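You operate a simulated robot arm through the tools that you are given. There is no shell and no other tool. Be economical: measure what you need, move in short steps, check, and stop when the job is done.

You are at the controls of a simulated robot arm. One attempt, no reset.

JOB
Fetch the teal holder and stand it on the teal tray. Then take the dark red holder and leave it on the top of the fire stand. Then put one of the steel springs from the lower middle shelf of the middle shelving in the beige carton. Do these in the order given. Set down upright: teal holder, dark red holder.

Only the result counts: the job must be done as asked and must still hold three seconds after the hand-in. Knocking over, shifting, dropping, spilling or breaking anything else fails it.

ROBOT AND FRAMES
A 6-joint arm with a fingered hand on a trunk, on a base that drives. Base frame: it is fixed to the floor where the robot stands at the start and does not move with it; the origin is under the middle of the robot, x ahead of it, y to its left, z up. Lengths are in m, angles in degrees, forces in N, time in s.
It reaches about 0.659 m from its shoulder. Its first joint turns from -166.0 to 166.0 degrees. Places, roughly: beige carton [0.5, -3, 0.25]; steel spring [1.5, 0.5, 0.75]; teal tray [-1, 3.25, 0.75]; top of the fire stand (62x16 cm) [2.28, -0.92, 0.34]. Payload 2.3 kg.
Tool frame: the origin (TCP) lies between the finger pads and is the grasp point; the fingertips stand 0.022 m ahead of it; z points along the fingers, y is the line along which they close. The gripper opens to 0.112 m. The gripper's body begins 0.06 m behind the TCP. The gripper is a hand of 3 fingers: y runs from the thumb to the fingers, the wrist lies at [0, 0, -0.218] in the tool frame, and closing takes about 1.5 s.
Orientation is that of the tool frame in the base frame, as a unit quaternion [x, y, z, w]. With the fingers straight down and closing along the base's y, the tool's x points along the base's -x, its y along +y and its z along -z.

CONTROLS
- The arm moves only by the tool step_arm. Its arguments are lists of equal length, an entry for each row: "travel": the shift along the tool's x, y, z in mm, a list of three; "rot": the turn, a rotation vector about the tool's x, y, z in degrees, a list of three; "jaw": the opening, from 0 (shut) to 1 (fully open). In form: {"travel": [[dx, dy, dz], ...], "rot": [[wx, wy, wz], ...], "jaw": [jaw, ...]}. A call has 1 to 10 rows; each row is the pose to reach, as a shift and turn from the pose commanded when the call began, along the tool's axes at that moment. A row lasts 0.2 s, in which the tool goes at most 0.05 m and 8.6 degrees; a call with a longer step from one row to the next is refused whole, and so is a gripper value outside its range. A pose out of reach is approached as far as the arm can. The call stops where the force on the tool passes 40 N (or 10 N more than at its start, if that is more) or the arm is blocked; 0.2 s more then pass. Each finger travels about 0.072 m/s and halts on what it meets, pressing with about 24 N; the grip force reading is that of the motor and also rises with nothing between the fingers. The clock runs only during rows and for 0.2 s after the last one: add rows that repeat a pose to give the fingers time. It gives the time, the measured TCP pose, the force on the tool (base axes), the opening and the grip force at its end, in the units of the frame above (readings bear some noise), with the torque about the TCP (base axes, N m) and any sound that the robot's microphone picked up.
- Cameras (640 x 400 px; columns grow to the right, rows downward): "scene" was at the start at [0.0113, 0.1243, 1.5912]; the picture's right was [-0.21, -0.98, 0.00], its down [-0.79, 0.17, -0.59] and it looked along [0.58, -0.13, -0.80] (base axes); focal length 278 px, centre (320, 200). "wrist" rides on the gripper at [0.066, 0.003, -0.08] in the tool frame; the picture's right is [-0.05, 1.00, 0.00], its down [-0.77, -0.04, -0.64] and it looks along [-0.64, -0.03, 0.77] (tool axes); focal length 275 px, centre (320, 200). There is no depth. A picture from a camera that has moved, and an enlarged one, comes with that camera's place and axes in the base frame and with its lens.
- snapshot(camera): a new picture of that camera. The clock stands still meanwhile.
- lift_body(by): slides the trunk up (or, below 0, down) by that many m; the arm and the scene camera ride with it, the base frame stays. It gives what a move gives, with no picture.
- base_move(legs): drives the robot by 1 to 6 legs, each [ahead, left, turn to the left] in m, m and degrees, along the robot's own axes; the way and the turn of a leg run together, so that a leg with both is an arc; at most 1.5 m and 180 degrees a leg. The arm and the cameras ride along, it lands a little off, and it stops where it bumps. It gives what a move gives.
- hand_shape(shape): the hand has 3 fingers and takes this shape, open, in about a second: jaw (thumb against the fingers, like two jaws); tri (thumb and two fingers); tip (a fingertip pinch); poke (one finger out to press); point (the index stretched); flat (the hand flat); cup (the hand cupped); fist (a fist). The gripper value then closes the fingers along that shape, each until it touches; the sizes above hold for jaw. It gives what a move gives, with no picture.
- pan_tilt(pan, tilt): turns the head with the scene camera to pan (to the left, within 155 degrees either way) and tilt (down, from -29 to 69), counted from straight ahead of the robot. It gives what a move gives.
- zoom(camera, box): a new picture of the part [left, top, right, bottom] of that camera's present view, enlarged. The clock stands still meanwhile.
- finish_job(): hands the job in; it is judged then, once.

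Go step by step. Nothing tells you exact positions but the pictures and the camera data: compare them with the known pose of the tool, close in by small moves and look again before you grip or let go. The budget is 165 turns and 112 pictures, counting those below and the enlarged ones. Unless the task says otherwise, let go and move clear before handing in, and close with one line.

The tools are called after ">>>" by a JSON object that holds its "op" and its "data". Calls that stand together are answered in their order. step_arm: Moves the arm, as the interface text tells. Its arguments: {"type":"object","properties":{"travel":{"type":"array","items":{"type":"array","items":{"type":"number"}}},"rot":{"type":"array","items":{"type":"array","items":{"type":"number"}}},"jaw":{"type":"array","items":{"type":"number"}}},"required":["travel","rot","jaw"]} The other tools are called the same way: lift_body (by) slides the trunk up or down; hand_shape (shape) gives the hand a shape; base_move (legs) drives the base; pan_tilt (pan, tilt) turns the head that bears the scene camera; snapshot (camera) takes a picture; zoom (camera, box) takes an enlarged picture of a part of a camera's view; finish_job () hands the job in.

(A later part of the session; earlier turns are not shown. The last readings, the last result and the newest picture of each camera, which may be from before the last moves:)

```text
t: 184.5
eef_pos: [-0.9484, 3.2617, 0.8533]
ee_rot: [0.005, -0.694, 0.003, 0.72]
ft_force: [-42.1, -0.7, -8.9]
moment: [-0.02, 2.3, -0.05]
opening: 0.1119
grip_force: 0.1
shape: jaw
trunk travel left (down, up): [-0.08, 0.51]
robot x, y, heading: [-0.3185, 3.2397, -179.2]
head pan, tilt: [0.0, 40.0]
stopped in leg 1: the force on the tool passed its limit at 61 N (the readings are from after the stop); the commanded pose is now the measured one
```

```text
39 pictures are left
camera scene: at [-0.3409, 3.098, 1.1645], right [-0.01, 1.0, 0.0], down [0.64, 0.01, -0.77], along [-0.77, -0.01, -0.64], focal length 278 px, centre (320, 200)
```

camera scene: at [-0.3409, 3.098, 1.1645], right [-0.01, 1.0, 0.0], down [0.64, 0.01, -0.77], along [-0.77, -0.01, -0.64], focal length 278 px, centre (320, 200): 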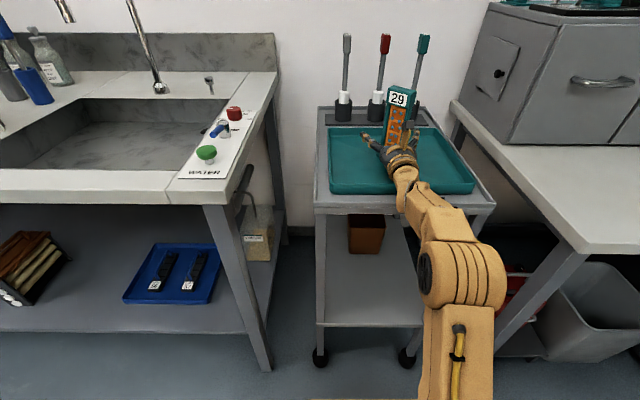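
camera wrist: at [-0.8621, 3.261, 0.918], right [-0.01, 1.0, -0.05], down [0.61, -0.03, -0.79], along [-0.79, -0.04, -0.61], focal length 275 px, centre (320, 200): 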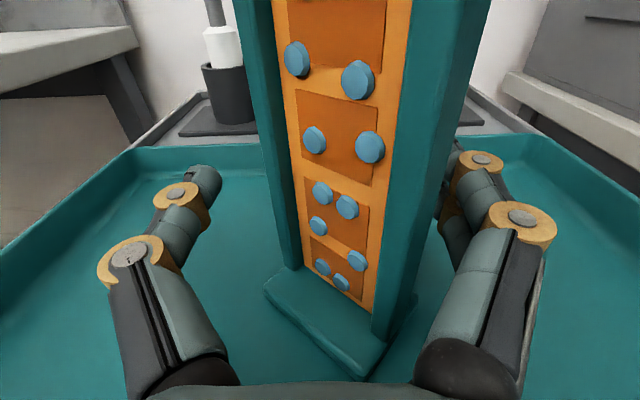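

>>> {"op": "snapshot", "data": {"camera": "wrist"}}

>>> {"op": "zoom", "data": {"camera": "scene", "box": [330, 70, 480, 230]}}

```text
38 pictures are left
camera wrist: at [-0.8662, 3.2651, 0.9175], right [-0.01, 1.0, -0.04], down [0.61, -0.03, -0.79], along [-0.79, -0.04, -0.61], focal length 275 px, centre (320, 200)
```

wrist: 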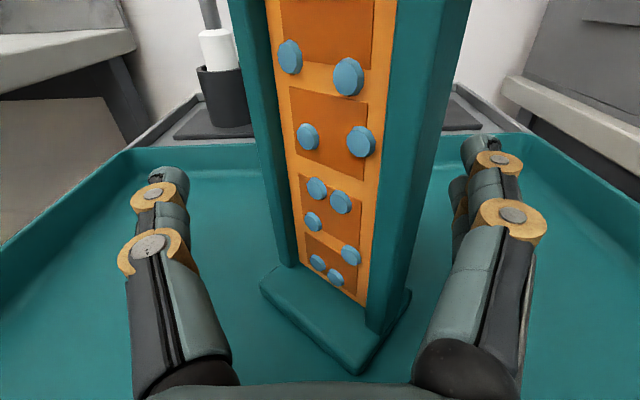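

```text
2.50 times, centred on (405, 150) of scene
camera zoom: at [-0.3409, 3.098, 1.1645], right [-0.01, 1.0, 0.0], down [0.64, 0.01, -0.77], along [-0.77, -0.01, -0.64], focal length 695 px, centre (108, 325)
```

zoom: 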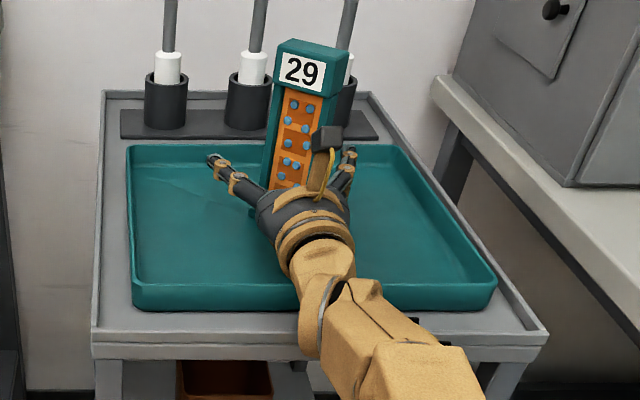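

The fingers are clear of the holder; the hand's underside is catching the tray rim. I'll raise 40 mm and then back out.

>>> {"op": "step_arm", "data": {"travel": [[5, 0, 0], [10, 0, 0], [20, 0, 0], [30, 0, 0], [40, 0, 0]], "rot": [[0, 0, 0], [0, 0, 0], [0, 0, 0], [0, 0, 0], [0, 0, 0]], "jaw": [1, 1, 1, 1, 1]}}

>>> {"op": "snapshot", "data": {"camera": "wrist"}}

```text
t: 185.7
eef_pos: [-0.9501, 3.2619, 0.8908]
ee_rot: [0.005, -0.697, 0.005, 0.717]
ft_force: [0.3, -0.3, 0.2]
moment: [0.0, -0.01, -0.01]
opening: 0.1119
grip_force: 0.0
shape: jaw
trunk travel left (down, up): [-0.08, 0.51]
robot x, y, heading: [-0.3182, 3.2398, -179.7]
head pan, tilt: [0.0, 40.0]
```

```text
36 pictures are left
camera wrist: at [-0.8676, 3.2644, 0.9545], right [-0.01, 1.0, -0.05], down [0.62, -0.03, -0.79], along [-0.79, -0.04, -0.61], focal length 275 px, centre (320, 200)
```

wrist: 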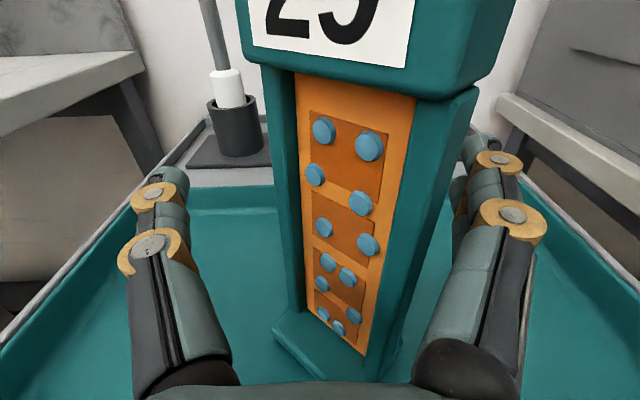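

>>> {"op": "base_move", "data": {"legs": [[-0.5, 0, 0]]}}

>>> {"op": "zoom", "data": {"camera": "scene", "box": [300, 60, 500, 220]}}

```text
t: 188.7
eef_pos: [-0.4529, 3.2696, 0.8889]
ee_rot: [0.001, -0.698, 0.001, 0.716]
ft_force: [-0.3, 0.1, 0.0]
moment: [-0.01, 0.02, 0.01]
opening: 0.1121
grip_force: 0.1
shape: jaw
trunk travel left (down, up): [-0.08, 0.51]
robot x, y, heading: [0.1803, 3.2377, -179.9]
head pan, tilt: [0.0, 40.0]
```

```text
2.50 times, centred on (400, 140) of scene
camera zoom: at [0.151, 3.1011, 1.1651], right [0.0, 1.0, 0.0], down [0.64, 0.0, -0.77], along [-0.77, 0.0, -0.64], focal length 695 px, centre (120, 350)
```

zoom: 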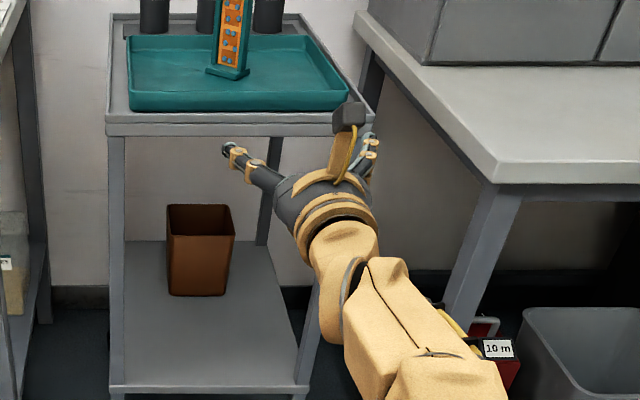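

Teal holder stands on the tray. Now retract the arm a bit, raise the trunk, and drive back to the cabinet for the dark red holder.

>>> {"op": "step_arm", "data": {"travel": [[0, 0, -35], [0, 0, -70], [0, 0, -100]], "rot": [[0, -0.5, 0], [0, -1, 0], [0, -1.5, 0]], "jaw": [0.8, 0.75, 0.75]}}

>>> {"op": "lift_body", "data": {"by": 0.09}}

>>> {"op": "base_move", "data": {"legs": [[0, 0, -90], [0, 0.35, 0], [-1.5, 0, 0], [-1.5, 0, 0]]}}

```text
t: 189.4
eef_pos: [-0.354, 3.2687, 0.8872]
ee_rot: [0.001, -0.707, 0.001, 0.707]
ft_force: [-0.9, 0.3, -0.3]
moment: [0.02, 0.0, 0.01]
opening: 0.0842
grip_force: 0.1
shape: jaw
trunk travel left (down, up): [-0.08, 0.51]
robot x, y, heading: [0.1736, 3.2401, -179.9]
head pan, tilt: [0.0, 40.0]
```

```text
t: 190.7
eef_pos: [-0.3549, 3.2696, 0.9765]
ee_rot: [0.001, -0.707, 0.0, 0.707]
ft_force: [0.7, 1.9, -0.2]
moment: [-0.01, -0.01, 0.0]
opening: 0.0844
grip_force: 0.1
shape: jaw
trunk travel left (down, up): [-0.17, 0.42]
robot x, y, heading: [0.1813, 3.2402, -179.9]
head pan, tilt: [0.0, 40.0]
```

```text
t: 210.7
eef_pos: [-0.2916, 0.8461, 0.9769]
ee_rot: [0.515, 0.484, 0.517, -0.483]
ft_force: [-0.3, -0.1, 0.0]
moment: [0.0, 0.04, 0.03]
opening: 0.0843
grip_force: 0.0
shape: jaw
trunk travel left (down, up): [-0.17, 0.42]
robot x, y, heading: [-0.3547, 0.3189, 86.4]
head pan, tilt: [0.0, 40.0]
```

>>> {"op": "base_move", "data": {"legs": [[0, 0, 3.6], [-1.0, 0, 0], [0, -1.05, 0]]}}

>>> {"op": "snapshot", "data": {"camera": "wrist"}}

```text
t: 221.1
eef_pos: [0.7049, -0.1313, 0.9764]
ee_rot: [0.5, 0.5, 0.5, -0.5]
ft_force: [-0.7, 0.4, 0.2]
moment: [0.0, -0.03, -0.02]
opening: 0.084
grip_force: 0.1
shape: jaw
trunk travel left (down, up): [-0.17, 0.42]
robot x, y, heading: [0.6798, -0.6602, 89.7]
head pan, tilt: [0.0, 40.0]
```

```text
34 pictures are left
camera wrist: at [0.7074, -0.2114, 1.0438], right [1.0, 0.0, -0.05], down [-0.04, -0.64, -0.77], along [-0.03, 0.77, -0.63], focal length 275 px, centre (320, 200)
```

wrist: 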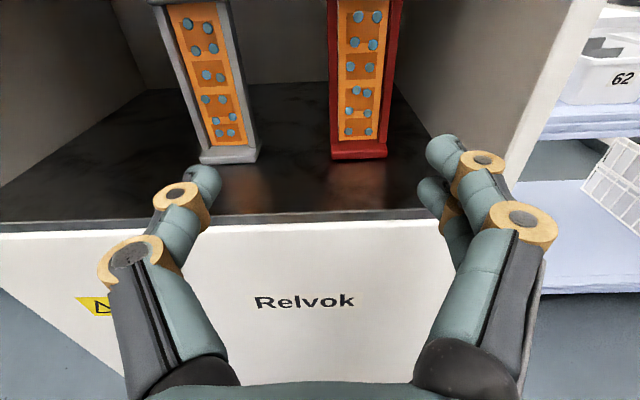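

Dark red holder base front at (0.7415, 0.040). Align by the base, then check.

>>> {"op": "base_move", "data": {"legs": [[0, -0.037, 0.3], [0.1, 0, 0]]}}

>>> {"op": "snapshot", "data": {"camera": "wrist"}}

```text
t: 222.8
eef_pos: [0.7389, -0.0301, 0.977]
ee_rot: [0.499, 0.501, 0.499, -0.501]
ft_force: [-0.2, 0.4, -0.6]
moment: [0.03, -0.02, 0.01]
opening: 0.0843
grip_force: 0.1
shape: jaw
trunk travel left (down, up): [-0.17, 0.42]
robot x, y, heading: [0.7141, -0.5599, 90.2]
head pan, tilt: [0.0, 40.0]
```

```text
33 pictures are left
camera wrist: at [0.7424, -0.1118, 1.0437], right [1.0, 0.0, -0.05], down [-0.03, -0.64, -0.77], along [-0.03, 0.77, -0.63], focal length 275 px, centre (320, 200)
```

wrist: 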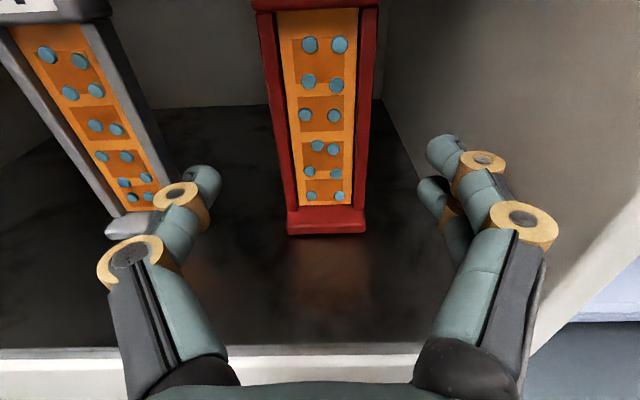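

>>> {"op": "step_arm", "data": {"travel": [[0, 0, 40], [0, 1, 78], [0, 1, 78], [0, 1, 78], [0, 1, 78], [0, 1, 78], [0, 1, 78], [0, 1, 78]], "rot": [[0, 0, 0], [0, 0, 0], [0, 0, 0], [0, 0, 0], [0, 0, 0], [0, 0, 0], [0, 0, 0], [0, 0, 0]], "jaw": [0.75, 0.75, 0.62, 0.52, 0.4, 0.2, 0.0, 0.0]}}

>>> {"op": "snapshot", "data": {"camera": "wrist"}}

```text
t: 224.6
eef_pos: [0.7408, 0.0463, 0.9769]
ee_rot: [0.498, 0.501, 0.5, -0.501]
ft_force: [-0.5, 0.4, -0.1]
moment: [0.03, 0.0, 0.01]
opening: 0.0352
grip_force: 24.4
shape: jaw
trunk travel left (down, up): [-0.17, 0.42]
robot x, y, heading: [0.7131, -0.5642, 90.2]
head pan, tilt: [0.0, 40.0]
```

```text
32 pictures are left
camera wrist: at [0.7438, -0.0351, 1.0448], right [1.0, 0.0, -0.05], down [-0.03, -0.64, -0.77], along [-0.03, 0.77, -0.63], focal length 275 px, centre (320, 200)
```

wrist: 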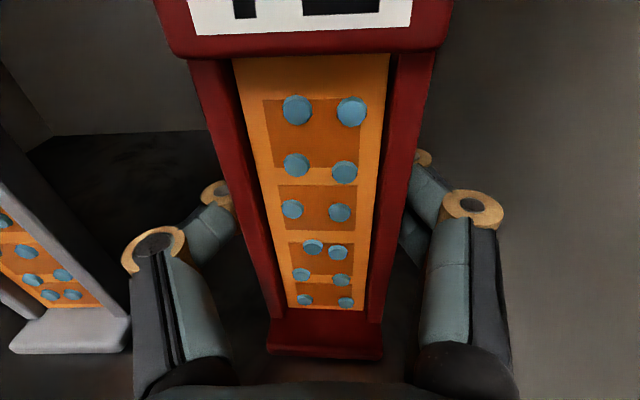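

Good square grasp. Lift, retract, back out, and strafe toward the fire stand side.

>>> {"op": "step_arm", "data": {"travel": [[10, 0, 0], [22, 0, 0], [22, 0, -35], [22, 0, -70], [22, 0, -100]], "rot": [[0, 0, 0], [0, 0, 0], [0, 0, 0], [0, 0, 0], [0, 0, 0]], "jaw": [0, 0, 0, 0, 0]}}

>>> {"op": "base_move", "data": {"legs": [[-0.1, 0, 0], [0, -0.68, 0]]}}

>>> {"op": "pan_tilt", "data": {"pan": -80, "tilt": 40}}

>>> {"op": "snapshot", "data": {"camera": "scene"}}

```text
t: 225.8
eef_pos: [0.7425, -0.0536, 1.0007]
ee_rot: [0.498, 0.501, 0.5, -0.5]
ft_force: [0.2, -0.4, 0.0]
moment: [-0.01, 0.03, 0.01]
opening: 0.0354
grip_force: 24.2
shape: jaw
trunk travel left (down, up): [-0.17, 0.42]
robot x, y, heading: [0.7135, -0.5601, 90.2]
head pan, tilt: [0.0, 40.0]
```

```text
t: 230.2
eef_pos: [1.4296, -0.1621, 1.0006]
ee_rot: [0.505, 0.495, 0.506, -0.494]
ft_force: [0.6, -0.2, -0.6]
moment: [0.03, 0.0, -0.04]
opening: 0.0354
grip_force: 24.4
shape: jaw
trunk travel left (down, up): [-0.17, 0.42]
robot x, y, heading: [1.387, -0.6718, 88.4]
head pan, tilt: [0.0, 40.0]
```

```text
t: 231.8
eef_pos: [1.4287, -0.1604, 0.9998]
ee_rot: [0.504, 0.495, 0.506, -0.495]
ft_force: [-0.3, 0.7, -0.2]
moment: [0.0, -0.02, 0.01]
opening: 0.0354
grip_force: 23.6
shape: jaw
trunk travel left (down, up): [-0.17, 0.42]
robot x, y, heading: [1.3892, -0.6667, 88.6]
head pan, tilt: [-80.0, 40.0]
```

```text
31 pictures are left
camera scene: at [1.3291, -0.7137, 1.2551], right [0.15, -0.99, 0.0], down [-0.64, -0.1, -0.77], along [0.76, 0.12, -0.64], focal length 278 px, centre (320, 200)
```

scene: 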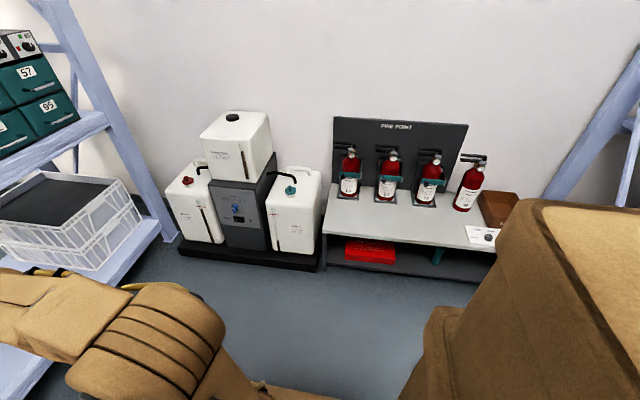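

The stand's free front strip spans x≈2.19–2.4, y≈-0.6…-1.25 at z≈0.34. I'll turn to face it, staying short, and begin lowering the trunk.

>>> {"op": "base_move", "data": {"legs": [[0, 0, -88.5], [0.15, 0, 0], [0, -0.14, 0]]}}

>>> {"op": "lift_body", "data": {"by": -0.165}}

>>> {"op": "step_arm", "data": {"travel": [[-40, 0, 0], [-80, 0, 0], [-120, 0, 0], [-160, 0, 0], [-200, 0, 0]], "rot": [[0, 0, 0], [0, 0, 0], [0, 0, 0], [0, 0, 0], [0, 0, 0]], "jaw": [0, 0, 0, 0, 0]}}

```text
t: 237.9
eef_pos: [2.0387, -0.8662, 0.9999]
ee_rot: [0.707, -0.013, 0.707, 0.015]
ft_force: [0.5, -1.2, -0.9]
moment: [0.02, -0.03, -0.01]
opening: 0.0351
grip_force: 23.9
shape: jaw
trunk travel left (down, up): [-0.17, 0.42]
robot x, y, heading: [1.5345, -0.8168, -2.4]
head pan, tilt: [-80.0, 40.0]
```

```text
t: 239.8
eef_pos: [2.0394, -0.8661, 0.8351]
ee_rot: [0.707, -0.014, 0.707, 0.016]
ft_force: [-0.7, 0.0, -1.7]
moment: [0.02, -0.04, 0.02]
opening: 0.035
grip_force: 24.3
shape: jaw
trunk travel left (down, up): [-0.005, 0.585]
robot x, y, heading: [1.5318, -0.8123, -2.3]
head pan, tilt: [-80.0, 40.0]
```

```text
t: 241.0
eef_pos: [2.0391, -0.8624, 0.6338]
ee_rot: [0.707, -0.014, 0.707, 0.015]
ft_force: [0.9, -0.3, -0.5]
moment: [0.01, 0.03, 0.01]
opening: 0.0349
grip_force: 24.1
shape: jaw
trunk travel left (down, up): [-0.005, 0.585]
robot x, y, heading: [1.5338, -0.8166, -2.4]
head pan, tilt: [-80.0, 40.0]
```

>>> {"op": "step_arm", "data": {"travel": [[-40, 0, 0], [-80, 0, 0], [-120, 0, 0], [-160, 0, 0]], "rot": [[0, 0, 0], [0, 0, 0], [0, 0, 0], [0, 0, 0]], "jaw": [0, 0, 0, 0]}}

>>> {"op": "pan_tilt", "data": {"pan": 0, "tilt": 45}}

>>> {"op": "snapshot", "data": {"camera": "scene"}}

>>> {"op": "snapshot", "data": {"camera": "wrist"}}

```text
t: 242.0
eef_pos: [2.037, -0.8674, 0.4747]
ee_rot: [0.707, -0.014, 0.707, 0.015]
ft_force: [-0.2, 0.1, 0.1]
moment: [-0.02, 0.03, -0.01]
opening: 0.0349
grip_force: 24.4
shape: jaw
trunk travel left (down, up): [-0.005, 0.585]
robot x, y, heading: [1.5359, -0.8152, -2.7]
head pan, tilt: [-80.0, 40.0]
```

```text
t: 243.5
eef_pos: [2.0372, -0.8662, 0.4765]
ee_rot: [0.707, -0.014, 0.707, 0.016]
ft_force: [-0.1, 0.1, -1.3]
moment: [0.0, -0.02, 0.01]
opening: 0.0347
grip_force: 24.1
shape: jaw
trunk travel left (down, up): [-0.005, 0.585]
robot x, y, heading: [1.5375, -0.8141, -2.4]
head pan, tilt: [0.0, 45.0]
```

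```text
30 pictures are left
camera scene: at [1.5583, -0.6758, 1.0828], right [-0.04, -1.0, 0.0], down [-0.71, 0.03, -0.71], along [0.71, -0.03, -0.71], focal length 278 px, centre (320, 200)
```

scene: 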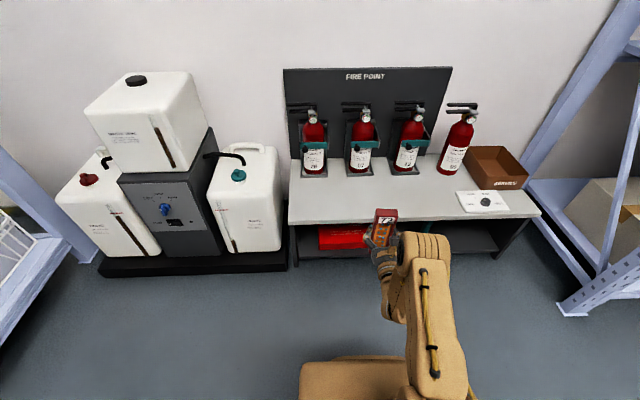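

```text
29 pictures are left
camera wrist: at [1.9566, -0.8668, 0.5422], right [-0.04, -1.0, -0.05], down [-0.63, 0.06, -0.77], along [0.77, 0.0, -0.64], focal length 275 px, centre (320, 200)
```

wrist: 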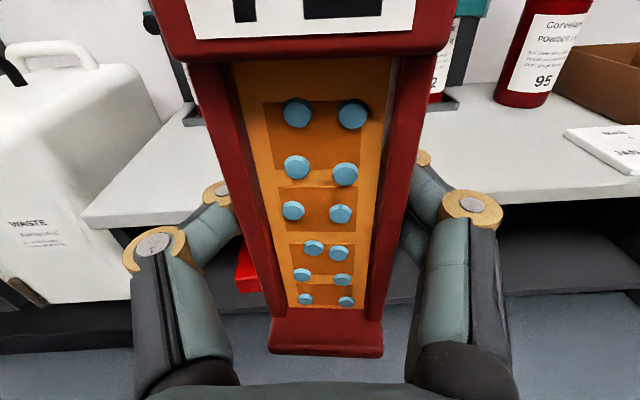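

Clear strip confirmed (x 2.186–2.43, z≈0.34). I'll move in at this height, with holder bottom ~5 cm above the top.

>>> {"op": "base_move", "data": {"legs": [[0.18, 0, 2.4]]}}

>>> {"op": "step_arm", "data": {"travel": [[0, 0, 20], [0, 0, 40], [0, 0, 62], [0, 0, 62]], "rot": [[0, 0, 0], [0, 0, 0], [0, 0, 0], [0, 0, 0]], "jaw": [0, 0, 0, 0]}}

>>> {"op": "zoom", "data": {"camera": "scene", "box": [260, 120, 500, 280]}}

```text
t: 245.0
eef_pos: [2.2178, -0.8494, 0.4742]
ee_rot: [0.707, 0.0, 0.707, 0.0]
ft_force: [0.5, 0.5, -0.5]
moment: [0.01, 0.02, 0.01]
opening: 0.0348
grip_force: 24.4
shape: jaw
trunk travel left (down, up): [-0.005, 0.585]
robot x, y, heading: [1.7072, -0.8183, 0.2]
head pan, tilt: [0.0, 45.0]
```

```text
t: 246.0
eef_pos: [2.2803, -0.8498, 0.4749]
ee_rot: [0.707, 0.001, 0.707, 0.001]
ft_force: [-0.4, 0.6, -1.3]
moment: [0.0, 0.01, -0.01]
opening: 0.0345
grip_force: 23.9
shape: jaw
trunk travel left (down, up): [-0.005, 0.585]
robot x, y, heading: [1.7098, -0.8161, -0.2]
head pan, tilt: [0.0, 45.0]
```

```text
2.50 times, centred on (380, 200) of scene
camera zoom: at [1.7314, -0.6787, 1.0828], right [0.0, -1.0, 0.0], down [-0.71, 0.0, -0.71], along [0.71, 0.0, -0.71], focal length 695 px, centre (170, 200)
```

zoom: 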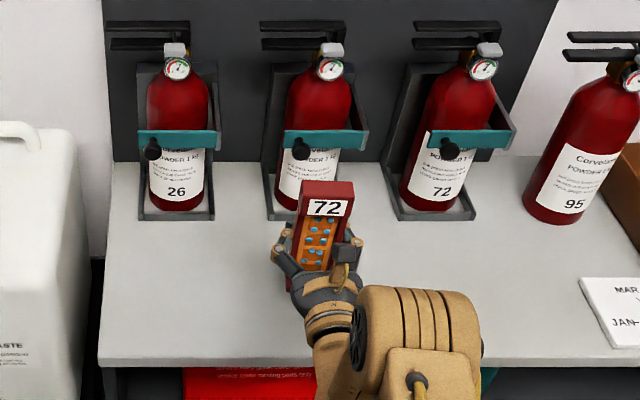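

>>> {"op": "step_arm", "data": {"travel": [[-15, 0, 0], [-30, 0, 0], [-40, 0, 0], [-44, 0, 0]], "rot": [[0, 0, 0], [0, 0, 0], [0, 0, 0], [0, 0, 0]], "jaw": [0, 0, 0, 0]}}

>>> {"op": "step_arm", "data": {"travel": [[-2, 0, 0], [-3, 0, 0]], "rot": [[0, 0, 0], [0, 0, 0]], "jaw": [0, 0]}}

>>> {"op": "step_arm", "data": {"travel": [[-1, 0, 0], [-2, 0, 0]], "rot": [[0, 0, 0], [0, 0, 0]], "jaw": [0, 0]}}

```text
t: 247.0
eef_pos: [2.2802, -0.8507, 0.4322]
ee_rot: [0.707, 0.0, 0.707, 0.001]
ft_force: [-0.6, 0.9, -1.2]
moment: [0.04, 0.0, 0.01]
opening: 0.0344
grip_force: 24.1
shape: jaw
trunk travel left (down, up): [-0.005, 0.585]
robot x, y, heading: [1.7092, -0.819, 0.1]
head pan, tilt: [0.0, 45.0]
```

```text
t: 247.6
eef_pos: [2.2796, -0.8504, 0.4296]
ee_rot: [0.707, 0.001, 0.707, 0.0]
ft_force: [0.3, 0.0, -1.0]
moment: [-0.02, -0.02, 0.0]
opening: 0.0346
grip_force: 24.4
shape: jaw
trunk travel left (down, up): [-0.005, 0.585]
robot x, y, heading: [1.7075, -0.8171, 0.1]
head pan, tilt: [0.0, 45.0]
```

```text
t: 248.2
eef_pos: [2.2801, -0.8499, 0.4272]
ee_rot: [0.707, 0.001, 0.707, 0.002]
ft_force: [0.3, 0.0, -1.0]
moment: [0.03, 0.01, -0.01]
opening: 0.0345
grip_force: 24.1
shape: jaw
trunk travel left (down, up): [-0.005, 0.585]
robot x, y, heading: [1.7068, -0.8152, 0.0]
head pan, tilt: [0.0, 45.0]
```

>>> {"op": "step_arm", "data": {"travel": [[-1, 0, 0], [-2, 0, 0]], "rot": [[0, 0, 0], [0, 0, 0]], "jaw": [0, 0]}}

>>> {"op": "step_arm", "data": {"travel": [[-1, 0, 0], [-2, 0, 0]], "rot": [[0, 0, 0], [0, 0, 0]], "jaw": [0, 0]}}

>>> {"op": "snapshot", "data": {"camera": "wrist"}}

```text
t: 248.8
eef_pos: [2.2801, -0.8496, 0.4231]
ee_rot: [0.707, 0.0, 0.707, 0.001]
ft_force: [-0.1, 0.6, -0.9]
moment: [-0.02, -0.02, -0.02]
opening: 0.0347
grip_force: 24.2
shape: jaw
trunk travel left (down, up): [-0.005, 0.585]
robot x, y, heading: [1.7123, -0.8174, -0.0]
head pan, tilt: [0.0, 45.0]
```

```text
t: 249.4
eef_pos: [2.2792, -0.8496, 0.4204]
ee_rot: [0.707, 0.001, 0.707, 0.0]
ft_force: [0.2, 0.1, -1.7]
moment: [-0.01, 0.01, -0.04]
opening: 0.0345
grip_force: 23.5
shape: jaw
trunk travel left (down, up): [-0.005, 0.585]
robot x, y, heading: [1.707, -0.8199, 0.1]
head pan, tilt: [0.0, 45.0]
```

```text
27 pictures are left
camera wrist: at [2.1984, -0.8533, 0.4883], right [0.0, -1.0, -0.05], down [-0.64, 0.04, -0.77], along [0.77, 0.03, -0.63], focal length 275 px, centre (320, 200)
```

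wrist: 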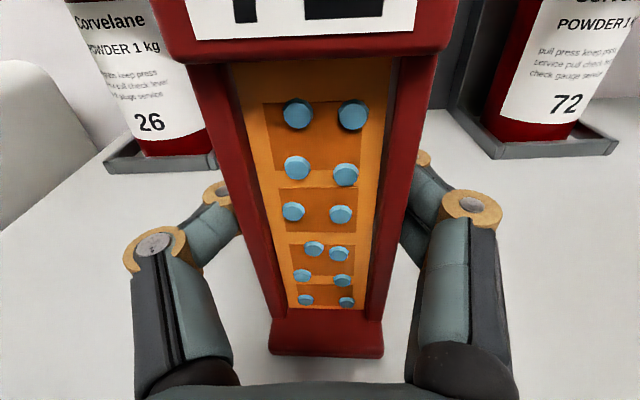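

>>> {"op": "step_arm", "data": {"travel": [[-1, 0, 0], [-2, 0, 0]], "rot": [[0, 0, 0], [0, 0, 0]], "jaw": [0, 0]}}

>>> {"op": "step_arm", "data": {"travel": [[-1, 0, 0], [-2, 0, 0]], "rot": [[0, 0, 0], [0, 0, 0]], "jaw": [0, 0]}}

>>> {"op": "step_arm", "data": {"travel": [[-1, 0, 0], [-2, 0, 0]], "rot": [[0, 0, 0], [0, 0, 0]], "jaw": [0, 0]}}

```text
t: 250.0
eef_pos: [2.2798, -0.8496, 0.4205]
ee_rot: [0.707, 0.001, 0.707, 0.001]
ft_force: [0.9, 0.1, -1.2]
moment: [-0.02, -0.01, 0.02]
opening: 0.0344
grip_force: 24.2
shape: jaw
trunk travel left (down, up): [-0.005, 0.585]
robot x, y, heading: [1.7097, -0.8183, 0.0]
head pan, tilt: [0.0, 45.0]
```

```text
t: 250.6
eef_pos: [2.2798, -0.849, 0.4175]
ee_rot: [0.707, 0.0, 0.708, 0.002]
ft_force: [0.3, 0.7, 1.8]
moment: [0.01, -0.04, 0.01]
opening: 0.0345
grip_force: 24.0
shape: jaw
trunk travel left (down, up): [-0.005, 0.585]
robot x, y, heading: [1.7111, -0.8179, -0.2]
head pan, tilt: [0.0, 45.0]
```

```text
t: 251.2
eef_pos: [2.28, -0.8505, 0.4165]
ee_rot: [0.706, 0.001, 0.708, 0.001]
ft_force: [3.5, 0.7, 8.7]
moment: [0.02, 0.01, 0.02]
opening: 0.0344
grip_force: 23.5
shape: jaw
trunk travel left (down, up): [-0.005, 0.585]
robot x, y, heading: [1.7087, -0.8167, -0.0]
head pan, tilt: [0.0, 45.0]
```

Contact made (8.7 N). Release gently and look.

>>> {"op": "step_arm", "data": {"travel": [[1, 0, 0], [1, 0, 0], [1, 0, 0], [1, 0, 0], [1, 0, 0], [1, 0, 0], [1, 0, 0]], "rot": [[0, 0, 0], [0, 0, 0], [0, 0, 0], [0, 0, 0], [0, 0, 0], [0, 0, 0], [0, 0, 0]], "jaw": [0.2, 0.35, 0.5, 0.6, 0.7, 0.8, 0.8]}}

>>> {"op": "snapshot", "data": {"camera": "wrist"}}

```text
t: 252.8
eef_pos: [2.2795, -0.8502, 0.4173]
ee_rot: [0.707, 0.001, 0.707, 0.0]
ft_force: [0.5, 0.4, 0.8]
moment: [0.01, 0.01, 0.0]
opening: 0.089
grip_force: 0.0
shape: jaw
trunk travel left (down, up): [-0.005, 0.585]
robot x, y, heading: [1.7086, -0.8176, -0.2]
head pan, tilt: [0.0, 45.0]
```

```text
26 pictures are left
camera wrist: at [2.1991, -0.8541, 0.4839], right [0.0, -1.0, -0.05], down [-0.64, 0.04, -0.77], along [0.77, 0.03, -0.64], focal length 275 px, centre (320, 200)
```

wrist: 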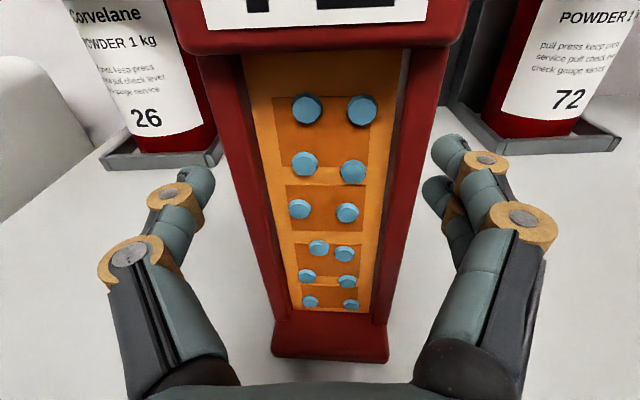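

>>> {"op": "step_arm", "data": {"travel": [[6, 0, 0], [12, 0, 0], [12, 0, -30], [12, 0, -60], [12, 0, -90], [12, 0, -110]], "rot": [[0, 0, 0], [0, 0, 0], [0, 0, 0], [0, 0, 0], [0, 0, 0], [0, 0, 0]], "jaw": [0.8, 0.8, 0.8, 0.8, 0.8, 0.8]}}

>>> {"op": "base_move", "data": {"legs": [[-0.3, 0, 0]]}}

>>> {"op": "zoom", "data": {"camera": "scene", "box": [260, 40, 500, 240]}}

```text
t: 254.2
eef_pos: [2.1707, -0.8505, 0.4274]
ee_rot: [0.707, 0.0, 0.707, 0.0]
ft_force: [-0.4, -0.6, 0.0]
moment: [0.04, 0.02, -0.02]
opening: 0.0893
grip_force: 0.1
shape: jaw
trunk travel left (down, up): [-0.005, 0.585]
robot x, y, heading: [1.7104, -0.8176, -0.1]
head pan, tilt: [0.0, 45.0]
```

```text
t: 256.3
eef_pos: [1.8685, -0.8479, 0.4269]
ee_rot: [0.707, 0.005, 0.707, -0.002]
ft_force: [-1.1, -0.3, 0.0]
moment: [-0.01, 0.05, -0.02]
opening: 0.0897
grip_force: 0.0
shape: jaw
trunk travel left (down, up): [-0.005, 0.585]
robot x, y, heading: [1.409, -0.8187, 0.6]
head pan, tilt: [0.0, 45.0]
```

```text
2.00 times, centred on (380, 140) of scene
camera zoom: at [1.4274, -0.6792, 1.0828], right [0.01, -1.0, 0.0], down [-0.71, 0.0, -0.71], along [0.71, 0.0, -0.71], focal length 556 px, centre (200, 320)
```

zoom: 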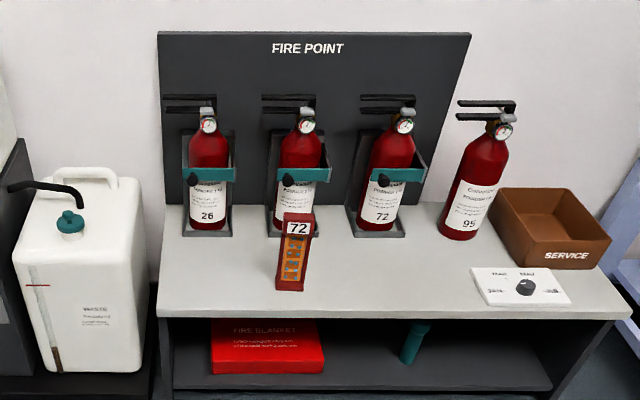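

Dark red holder stands well. Now for the spring: raise the trunk, face the middle shelving, and look into the bins.

>>> {"op": "lift_body", "data": {"by": 0.5}}

>>> {"op": "base_move", "data": {"legs": [[0, 0.22, 0], [0, 0, 90], [0.1, -0.1, 0]]}}

>>> {"op": "pan_tilt", "data": {"pan": 0, "tilt": 40}}

>>> {"op": "snapshot", "data": {"camera": "scene"}}

```text
refused: 0.5 is not a number from -0.4 to 0.4
```

```text
t: 262.7
eef_pos: [1.5214, -0.0405, 0.4277]
ee_rot: [0.493, 0.506, 0.494, -0.506]
ft_force: [0.4, -0.5, -0.4]
moment: [-0.02, 0.01, -0.01]
opening: 0.0896
grip_force: 0.0
shape: jaw
trunk travel left (down, up): [-0.005, 0.585]
robot x, y, heading: [1.4979, -0.4979, 91.3]
head pan, tilt: [0.0, 45.0]
```

```text
t: 263.4
eef_pos: [1.5222, -0.0403, 0.4278]
ee_rot: [0.492, 0.507, 0.494, -0.506]
ft_force: [-0.4, -0.6, 0.0]
moment: [-0.02, 0.01, 0.0]
opening: 0.0895
grip_force: 0.0
shape: jaw
trunk travel left (down, up): [-0.005, 0.585]
robot x, y, heading: [1.5007, -0.4994, 91.3]
head pan, tilt: [0.0, 40.0]
```

```text
24 pictures are left
camera scene: at [1.3581, -0.4804, 1.0901], right [1.0, 0.02, 0.0], down [0.01, -0.64, -0.77], along [-0.02, 0.77, -0.64], focal length 278 px, centre (320, 200)
```

scene: 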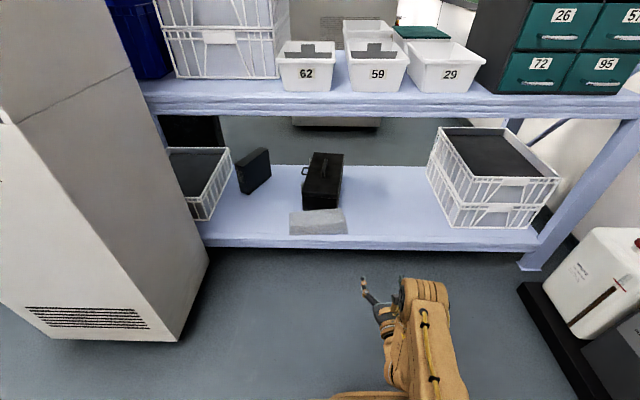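

>>> {"op": "lift_body", "data": {"by": 0.4}}

>>> {"op": "lift_body", "data": {"by": 0.15}}

>>> {"op": "pan_tilt", "data": {"pan": 0, "tilt": 30}}

>>> {"op": "zoom", "data": {"camera": "scene", "box": [240, 80, 480, 260]}}

```text
t: 267.2
eef_pos: [1.5229, -0.0399, 0.8285]
ee_rot: [0.494, 0.506, 0.495, -0.505]
ft_force: [0.8, -1.3, 1.0]
moment: [-0.02, 0.0, -0.01]
opening: 0.0893
grip_force: 0.0
shape: jaw
trunk travel left (down, up): [-0.405, 0.185]
robot x, y, heading: [1.4963, -0.5051, 91.1]
head pan, tilt: [0.0, 40.0]
```

```text
t: 269.0
eef_pos: [1.5205, -0.0411, 0.9773]
ee_rot: [0.494, 0.506, 0.494, -0.506]
ft_force: [-0.3, -0.6, 0.2]
moment: [0.02, 0.02, 0.03]
opening: 0.0894
grip_force: 0.0
shape: jaw
trunk travel left (down, up): [-0.555, 0.035]
robot x, y, heading: [1.5028, -0.4989, 91.3]
head pan, tilt: [0.0, 40.0]
```

```text
t: 269.7
eef_pos: [1.5212, -0.0413, 0.978]
ee_rot: [0.493, 0.507, 0.494, -0.506]
ft_force: [-0.2, 0.9, 0.6]
moment: [-0.02, -0.04, 0.0]
opening: 0.0892
grip_force: 0.0
shape: jaw
trunk travel left (down, up): [-0.555, 0.035]
robot x, y, heading: [1.5014, -0.5009, 91.3]
head pan, tilt: [0.0, 30.0]
```

```text
2.22 times, centred on (360, 170) of scene
camera zoom: at [1.3579, -0.475, 1.6554], right [1.0, 0.02, 0.0], down [0.01, -0.5, -0.87], along [-0.02, 0.87, -0.5], focal length 618 px, centre (231, 267)
```

zoom: 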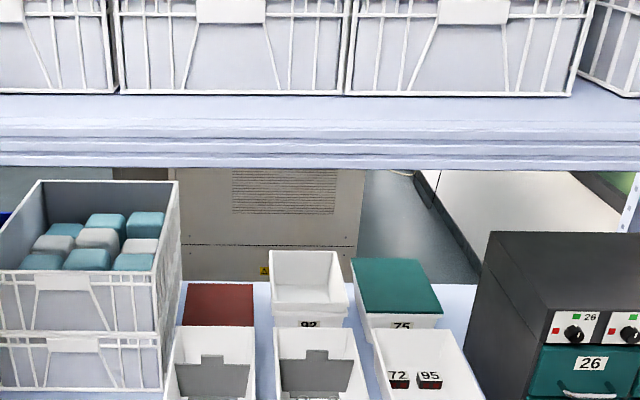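

>>> {"op": "pan_tilt", "data": {"pan": -5, "tilt": 42}}

>>> {"op": "zoom", "data": {"camera": "scene", "box": [260, 100, 420, 220]}}

```text
t: 270.4
eef_pos: [1.5218, -0.0405, 0.9783]
ee_rot: [0.493, 0.506, 0.495, -0.505]
ft_force: [-0.2, 0.0, -0.5]
moment: [-0.02, 0.02, 0.02]
opening: 0.0893
grip_force: 0.1
shape: jaw
trunk travel left (down, up): [-0.555, 0.035]
robot x, y, heading: [1.5006, -0.5011, 91.4]
head pan, tilt: [-5.0, 42.0]
```

```text
3.33 times, centred on (340, 160) of scene
camera zoom: at [1.3654, -0.482, 1.6372], right [1.0, -0.06, 0.0], down [-0.04, -0.67, -0.74], along [0.05, 0.74, -0.67], focal length 926 px, centre (253, 333)
```

zoom: 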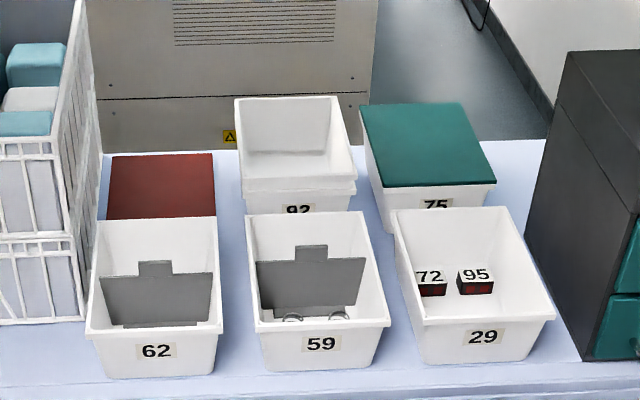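

Bin 59 shows two steel rings (springs) in front of its divider at about (1.52, 0.50). I'll pitch the hand to point down, then look into the bin with the wrist camera.

>>> {"op": "step_arm", "data": {"travel": [[-3, 0, -11], [-6, 0, -22], [-9, 0, -33], [-12, 0, -44], [-15, 0, -55], [-18, 0, -66], [-21, 0, -77], [-24, 0, -88], [-27, 0, -99], [-30, 0, -110]], "rot": [[0, -8.5, 0], [0, -17, 0], [0, -25.5, 0], [0, -34, 0], [0, -42.5, 0], [0, -51, 0], [0, -59.5, 0], [0, -68, 0], [0, -76.5, 0], [0, -85, 0]], "jaw": [0.8, 0.8, 0.8, 0.8, 0.8, 0.8, 0.8, 0.8, 0.8, 0.8]}}

```text
t: 272.6
eef_pos: [1.5395, -0.1429, 0.9471]
ee_rot: [0.698, 0.709, 0.094, -0.045]
ft_force: [0.1, 0.4, -0.5]
moment: [-0.01, 0.02, 0.03]
opening: 0.0896
grip_force: 0.0
shape: jaw
out of reach, approached as far as the arm can: row 10
trunk travel left (down, up): [-0.555, 0.035]
robot x, y, heading: [1.5006, -0.5029, 91.3]
head pan, tilt: [-5.0, 42.0]
```

>>> {"op": "step_arm", "data": {"travel": [[30, -6, 5], [60, -12, 10], [90, -17, 15]], "rot": [[1.3, -3.8, 0.3], [2.7, -7.5, 0.6], [4, -11.3, 0.9]], "jaw": [0.8, 0.8, 0.8]}}

>>> {"op": "base_move", "data": {"legs": [[0.35, 0, -1.3]]}}

>>> {"op": "snapshot", "data": {"camera": "wrist"}}

```text
t: 273.4
eef_pos: [1.5043, -0.0604, 0.9406]
ee_rot: [0.702, 0.709, -0.065, 0.016]
ft_force: [0.5, 0.6, -0.1]
moment: [-0.03, -0.01, 0.01]
opening: 0.0896
grip_force: 0.1
shape: jaw
trunk travel left (down, up): [-0.555, 0.035]
robot x, y, heading: [1.4983, -0.502, 91.3]
head pan, tilt: [-5.0, 42.0]
```

```text
t: 275.7
eef_pos: [1.5093, 0.2964, 0.9414]
ee_rot: [0.709, 0.702, -0.063, 0.015]
ft_force: [0.7, 0.6, 0.5]
moment: [-0.01, -0.01, -0.02]
opening: 0.0895
grip_force: 0.2
shape: jaw
trunk travel left (down, up): [-0.555, 0.035]
robot x, y, heading: [1.4936, -0.1451, 90.4]
head pan, tilt: [-5.0, 42.0]
```

```text
21 pictures are left
camera wrist: at [1.5181, 0.3705, 1.0143], right [1.0, -0.06, -0.06], down [0.0, -0.7, 0.72], along [-0.09, -0.72, -0.69], focal length 275 px, centre (320, 200)
```

wrist: 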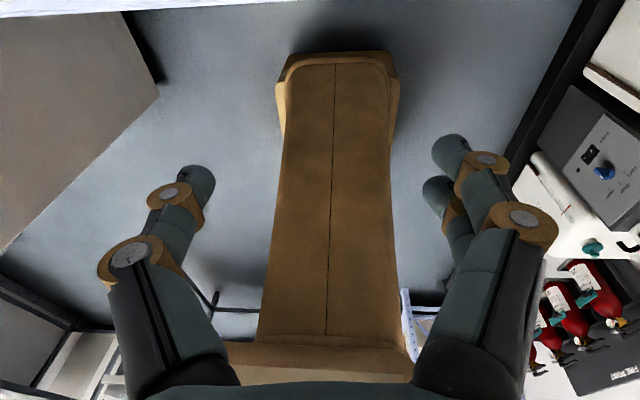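

>>> {"op": "step_arm", "data": {"travel": [[33, 2, 0], [66, 4, 0], [99, 6, 0], [132, 8, 0], [165, 10, 0]], "rot": [[-0.8, 1.3, -0.1], [-1.6, 2.6, -0.2], [-2.4, 3.9, -0.4], [-3.1, 5, -0.5], [-3.9, 6.3, -0.6]], "jaw": [0.8, 0.7, 0.6, 0.6, 0.6]}}

>>> {"op": "snapshot", "data": {"camera": "wrist"}}

```text
t: 276.9
eef_pos: [1.5113, 0.3582, 0.958]
ee_rot: [0.707, 0.707, -0.002, 0.001]
ft_force: [0.7, 0.8, -0.4]
moment: [0.0, 0.03, 0.01]
opening: 0.0675
grip_force: 0.1
shape: jaw
out of reach, approached as far as the arm can: row 2, 3, 4, 5
trunk travel left (down, up): [-0.555, 0.035]
robot x, y, heading: [1.4936, -0.1427, 90.1]
head pan, tilt: [-5.0, 42.0]
```

```text
20 pictures are left
camera wrist: at [1.5145, 0.4234, 1.0396], right [1.0, -0.05, 0.0], down [-0.03, -0.77, 0.64], along [-0.03, -0.64, -0.77], focal length 275 px, centre (320, 200)
```

wrist: 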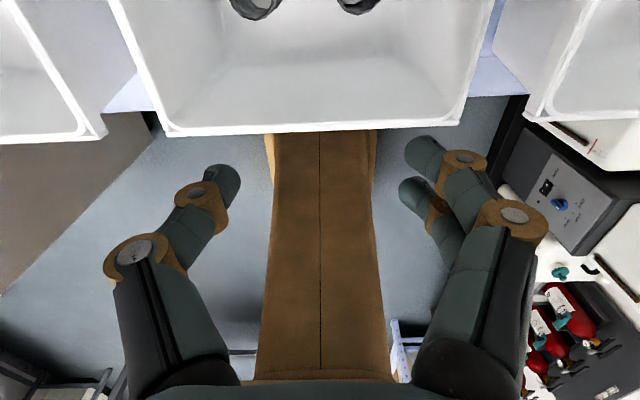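

The rim is at z≈0.89, y≈0.35 and the springs' tops at (1.477/1.534, 0.41, 0.853). The arm is short of reach because the shoulder is too high; I'll back off, lower the trunk, raise the arm to compensate, and re-approach aligned to the right spring.

>>> {"op": "base_move", "data": {"legs": [[-0.15, 0, 0]]}}

>>> {"op": "lift_body", "data": {"by": -0.22}}

>>> {"op": "step_arm", "data": {"travel": [[0, 0, -45], [0, 0, -90], [0, 0, -135], [0, 0, -180], [0, 0, -225]], "rot": [[0, 0, 0], [0, 0, 0], [0, 0, 0], [0, 0, 0], [0, 0, 0]], "jaw": [0.6, 0.6, 0.6, 0.6, 0.6]}}

```text
t: 278.3
eef_pos: [1.5123, 0.2081, 0.9586]
ee_rot: [0.707, 0.707, 0.0, 0.0]
ft_force: [-0.9, 0.6, 0.2]
moment: [-0.01, 0.0, 0.0]
opening: 0.0675
grip_force: 0.0
shape: jaw
trunk travel left (down, up): [-0.555, 0.035]
robot x, y, heading: [1.4976, -0.2942, 90.1]
head pan, tilt: [-5.0, 42.0]
```

```text
t: 280.6
eef_pos: [1.5104, 0.2087, 0.7388]
ee_rot: [0.707, 0.707, -0.001, 0.001]
ft_force: [-0.1, -0.6, 0.2]
moment: [0.03, 0.0, 0.01]
opening: 0.0678
grip_force: 0.1
shape: jaw
trunk travel left (down, up): [-0.335, 0.255]
robot x, y, heading: [1.4957, -0.2913, 90.2]
head pan, tilt: [-5.0, 42.0]
```

```text
t: 281.8
eef_pos: [1.4918, 0.1839, 0.9155]
ee_rot: [0.706, 0.708, -0.001, 0.0]
ft_force: [0.5, -0.3, 0.2]
moment: [0.05, -0.02, -0.03]
opening: 0.0676
grip_force: 0.1
shape: jaw
out of reach, approached as far as the arm can: row 2, 3, 4, 5
trunk travel left (down, up): [-0.335, 0.255]
robot x, y, heading: [1.4967, -0.2929, 90.2]
head pan, tilt: [-5.0, 42.0]
```

The wrist's reach sphere is ~0.40 m around the shoulder; raising the trunk 0.075 m and moving the base closer will do it.

>>> {"op": "lift_body", "data": {"by": 0.075}}

>>> {"op": "base_move", "data": {"legs": [[0, -0.04, 0], [0.21, 0, 0]]}}

>>> {"op": "snapshot", "data": {"camera": "wrist"}}

```text
t: 283.0
eef_pos: [1.4908, 0.1833, 0.9896]
ee_rot: [0.707, 0.708, 0.0, -0.001]
ft_force: [-0.1, 0.0, 1.0]
moment: [-0.04, -0.01, 0.02]
opening: 0.0678
grip_force: 0.0
shape: jaw
trunk travel left (down, up): [-0.41, 0.18]
robot x, y, heading: [1.4953, -0.2967, 90.2]
head pan, tilt: [-5.0, 42.0]
```

```text
t: 285.1
eef_pos: [1.5307, 0.393, 0.9886]
ee_rot: [0.706, 0.708, -0.001, 0.0]
ft_force: [-0.5, -0.4, 0.7]
moment: [0.0, -0.01, -0.01]
opening: 0.0675
grip_force: 0.0
shape: jaw
trunk travel left (down, up): [-0.41, 0.18]
robot x, y, heading: [1.5358, -0.0824, 90.3]
head pan, tilt: [-5.0, 42.0]
```

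```text
19 pictures are left
camera wrist: at [1.534, 0.4592, 1.0705], right [1.0, -0.04, 0.0], down [-0.03, -0.77, 0.64], along [-0.03, -0.64, -0.77], focal length 275 px, centre (320, 200)
```

wrist: 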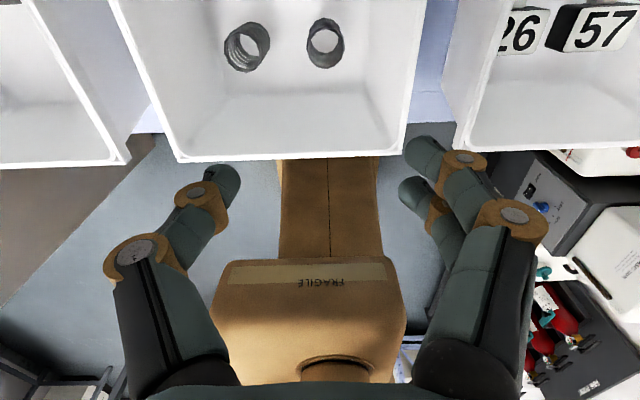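

Both springs stand upright; right one at ≈(1.536, 0.42), top z≈0.845. Nudge the base in, narrow the jaw, and descend part-way to check.

>>> {"op": "base_move", "data": {"legs": [[0.03, 0, 0]]}}

>>> {"op": "step_arm", "data": {"travel": [[0, 3, 30], [0, 6, 60], [0, 6, 85], [0, 6, 85]], "rot": [[0, 0, 0], [0, 0, 0], [0, 0, 0], [0, 0, 0]], "jaw": [0.5, 0.38, 0.38, 0.38]}}

>>> {"op": "snapshot", "data": {"camera": "wrist"}}

```text
t: 285.9
eef_pos: [1.5306, 0.426, 0.9893]
ee_rot: [0.706, 0.708, -0.002, 0.0]
ft_force: [0.1, -0.2, -0.4]
moment: [-0.01, 0.0, 0.03]
opening: 0.0678
grip_force: 0.1
shape: jaw
trunk travel left (down, up): [-0.41, 0.18]
robot x, y, heading: [1.5378, -0.0518, 90.1]
head pan, tilt: [-5.0, 42.0]
```

```text
t: 286.9
eef_pos: [1.5394, 0.444, 0.9085]
ee_rot: [0.701, 0.713, 0.0, 0.007]
ft_force: [0.8, -0.4, -0.5]
moment: [0.0, -0.03, 0.0]
opening: 0.0427
grip_force: 0.0
shape: jaw
out of reach, approached as far as the arm can: row 1, 2, 3, 4
trunk travel left (down, up): [-0.41, 0.18]
robot x, y, heading: [1.5368, -0.0482, 90.1]
head pan, tilt: [-5.0, 42.0]
```

```text
18 pictures are left
camera wrist: at [1.5411, 0.5096, 0.9892], right [1.0, -0.03, 0.01], down [-0.03, -0.76, 0.64], along [-0.01, -0.64, -0.77], focal length 275 px, centre (320, 200)
```

wrist: 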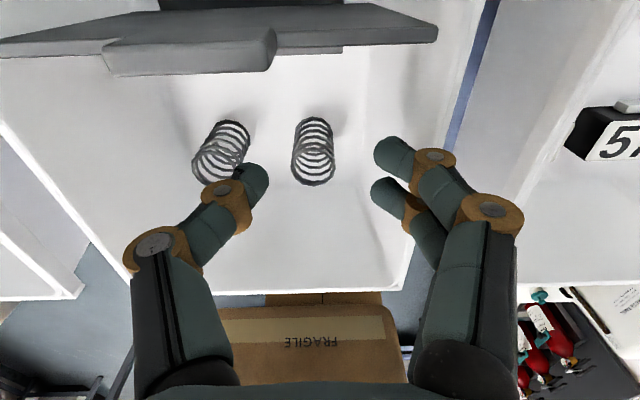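

The spring stands at (1.536, 0.4125), z 0.783–0.845, with a divider near y≈0.49. I'll tilt the hand 15° so the camera clears the divider, and hover above the spring.

>>> {"op": "step_arm", "data": {"travel": [[-8, -1, -8], [-20, -1, -4], [-31, -1, 6], [-31, -1, 6]], "rot": [[0, 3, 0], [0, 9, 0], [0, 15, 0], [0, 15, 0]], "jaw": [0.4, 0.4, 0.4, 0.4]}}

>>> {"op": "snapshot", "data": {"camera": "wrist"}}

```text
t: 287.9
eef_pos: [1.5338, 0.3928, 0.8985]
ee_rot: [0.701, 0.701, 0.091, -0.093]
ft_force: [0.4, -0.5, -0.3]
moment: [0.01, 0.03, 0.0]
opening: 0.0445
grip_force: 0.0
shape: jaw
out of reach, approached as far as the arm can: row 1
trunk travel left (down, up): [-0.41, 0.18]
robot x, y, heading: [1.537, -0.0548, 90.2]
head pan, tilt: [-5.0, 42.0]
```

```text
17 pictures are left
camera wrist: at [1.538, 0.4352, 0.9938], right [1.0, -0.04, -0.02], down [-0.03, -0.91, 0.41], along [-0.03, -0.41, -0.91], focal length 275 px, centre (320, 200)
```

wrist: 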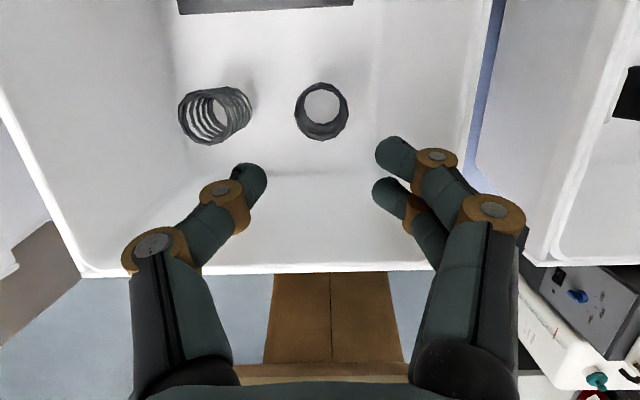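

>>> {"op": "step_arm", "data": {"travel": [[8, 2, 12], [16, 4, 28], [16, 4, 28]], "rot": [[0, 0, 0], [0, 0, 0], [0, 0, 0]], "jaw": [0.4, 0.4, 0.4]}}

>>> {"op": "snapshot", "data": {"camera": "wrist"}}

```text
t: 288.7
eef_pos: [1.5411, 0.4164, 0.8772]
ee_rot: [0.701, 0.701, 0.092, -0.093]
ft_force: [-0.5, -0.3, -0.5]
moment: [0.0, -0.03, 0.02]
opening: 0.0443
grip_force: 0.1
shape: jaw
trunk travel left (down, up): [-0.41, 0.18]
robot x, y, heading: [1.5382, -0.0495, 90.2]
head pan, tilt: [-5.0, 42.0]
```

```text
16 pictures are left
camera wrist: at [1.5428, 0.4587, 0.9721], right [1.0, -0.04, -0.01], down [-0.03, -0.91, 0.42], along [-0.03, -0.41, -0.91], focal length 275 px, centre (320, 200)
```

wrist: 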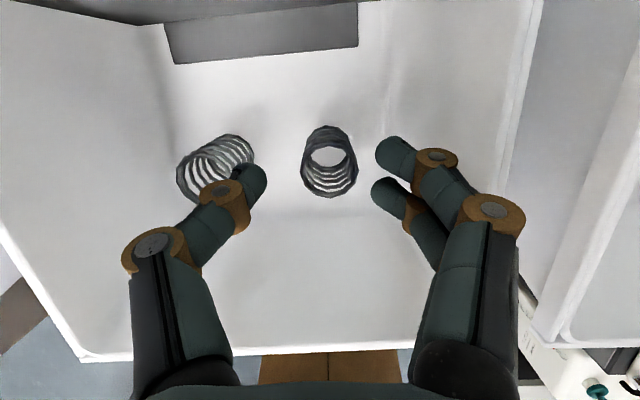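

Well placed; shift 4 mm right and descend to grip height.

>>> {"op": "step_arm", "data": {"travel": [[-3, 4, 10], [-6, 4, 22], [-11, 4, 40], [-11, 4, 40]], "rot": [[0, 0, 0], [0, 0, 0], [0, 0, 0], [0, 0, 0]], "jaw": [0.4, 0.4, 0.4, 0.4]}}

>>> {"op": "snapshot", "data": {"camera": "wrist"}}

```text
t: 289.7
eef_pos: [1.5444, 0.4162, 0.8354]
ee_rot: [0.7, 0.702, 0.091, -0.094]
ft_force: [-1.2, 0.7, -0.3]
moment: [0.02, -0.05, -0.01]
opening: 0.0444
grip_force: 0.0
shape: jaw
trunk travel left (down, up): [-0.41, 0.18]
robot x, y, heading: [1.5338, -0.0507, 90.1]
head pan, tilt: [-5.0, 42.0]
```

```text
15 pictures are left
camera wrist: at [1.5468, 0.4588, 0.9307], right [1.0, -0.04, -0.01], down [-0.03, -0.91, 0.42], along [-0.03, -0.41, -0.91], focal length 275 px, centre (320, 200)
```

wrist: 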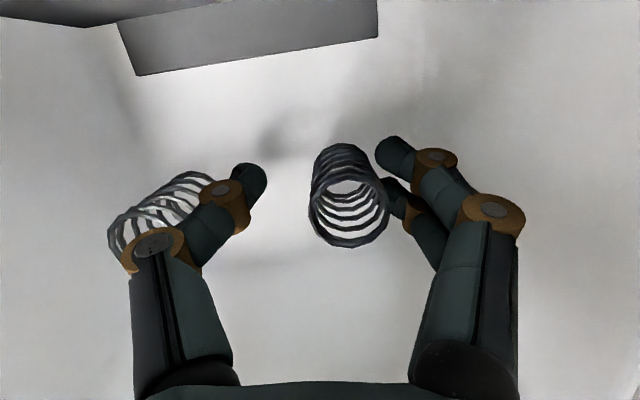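

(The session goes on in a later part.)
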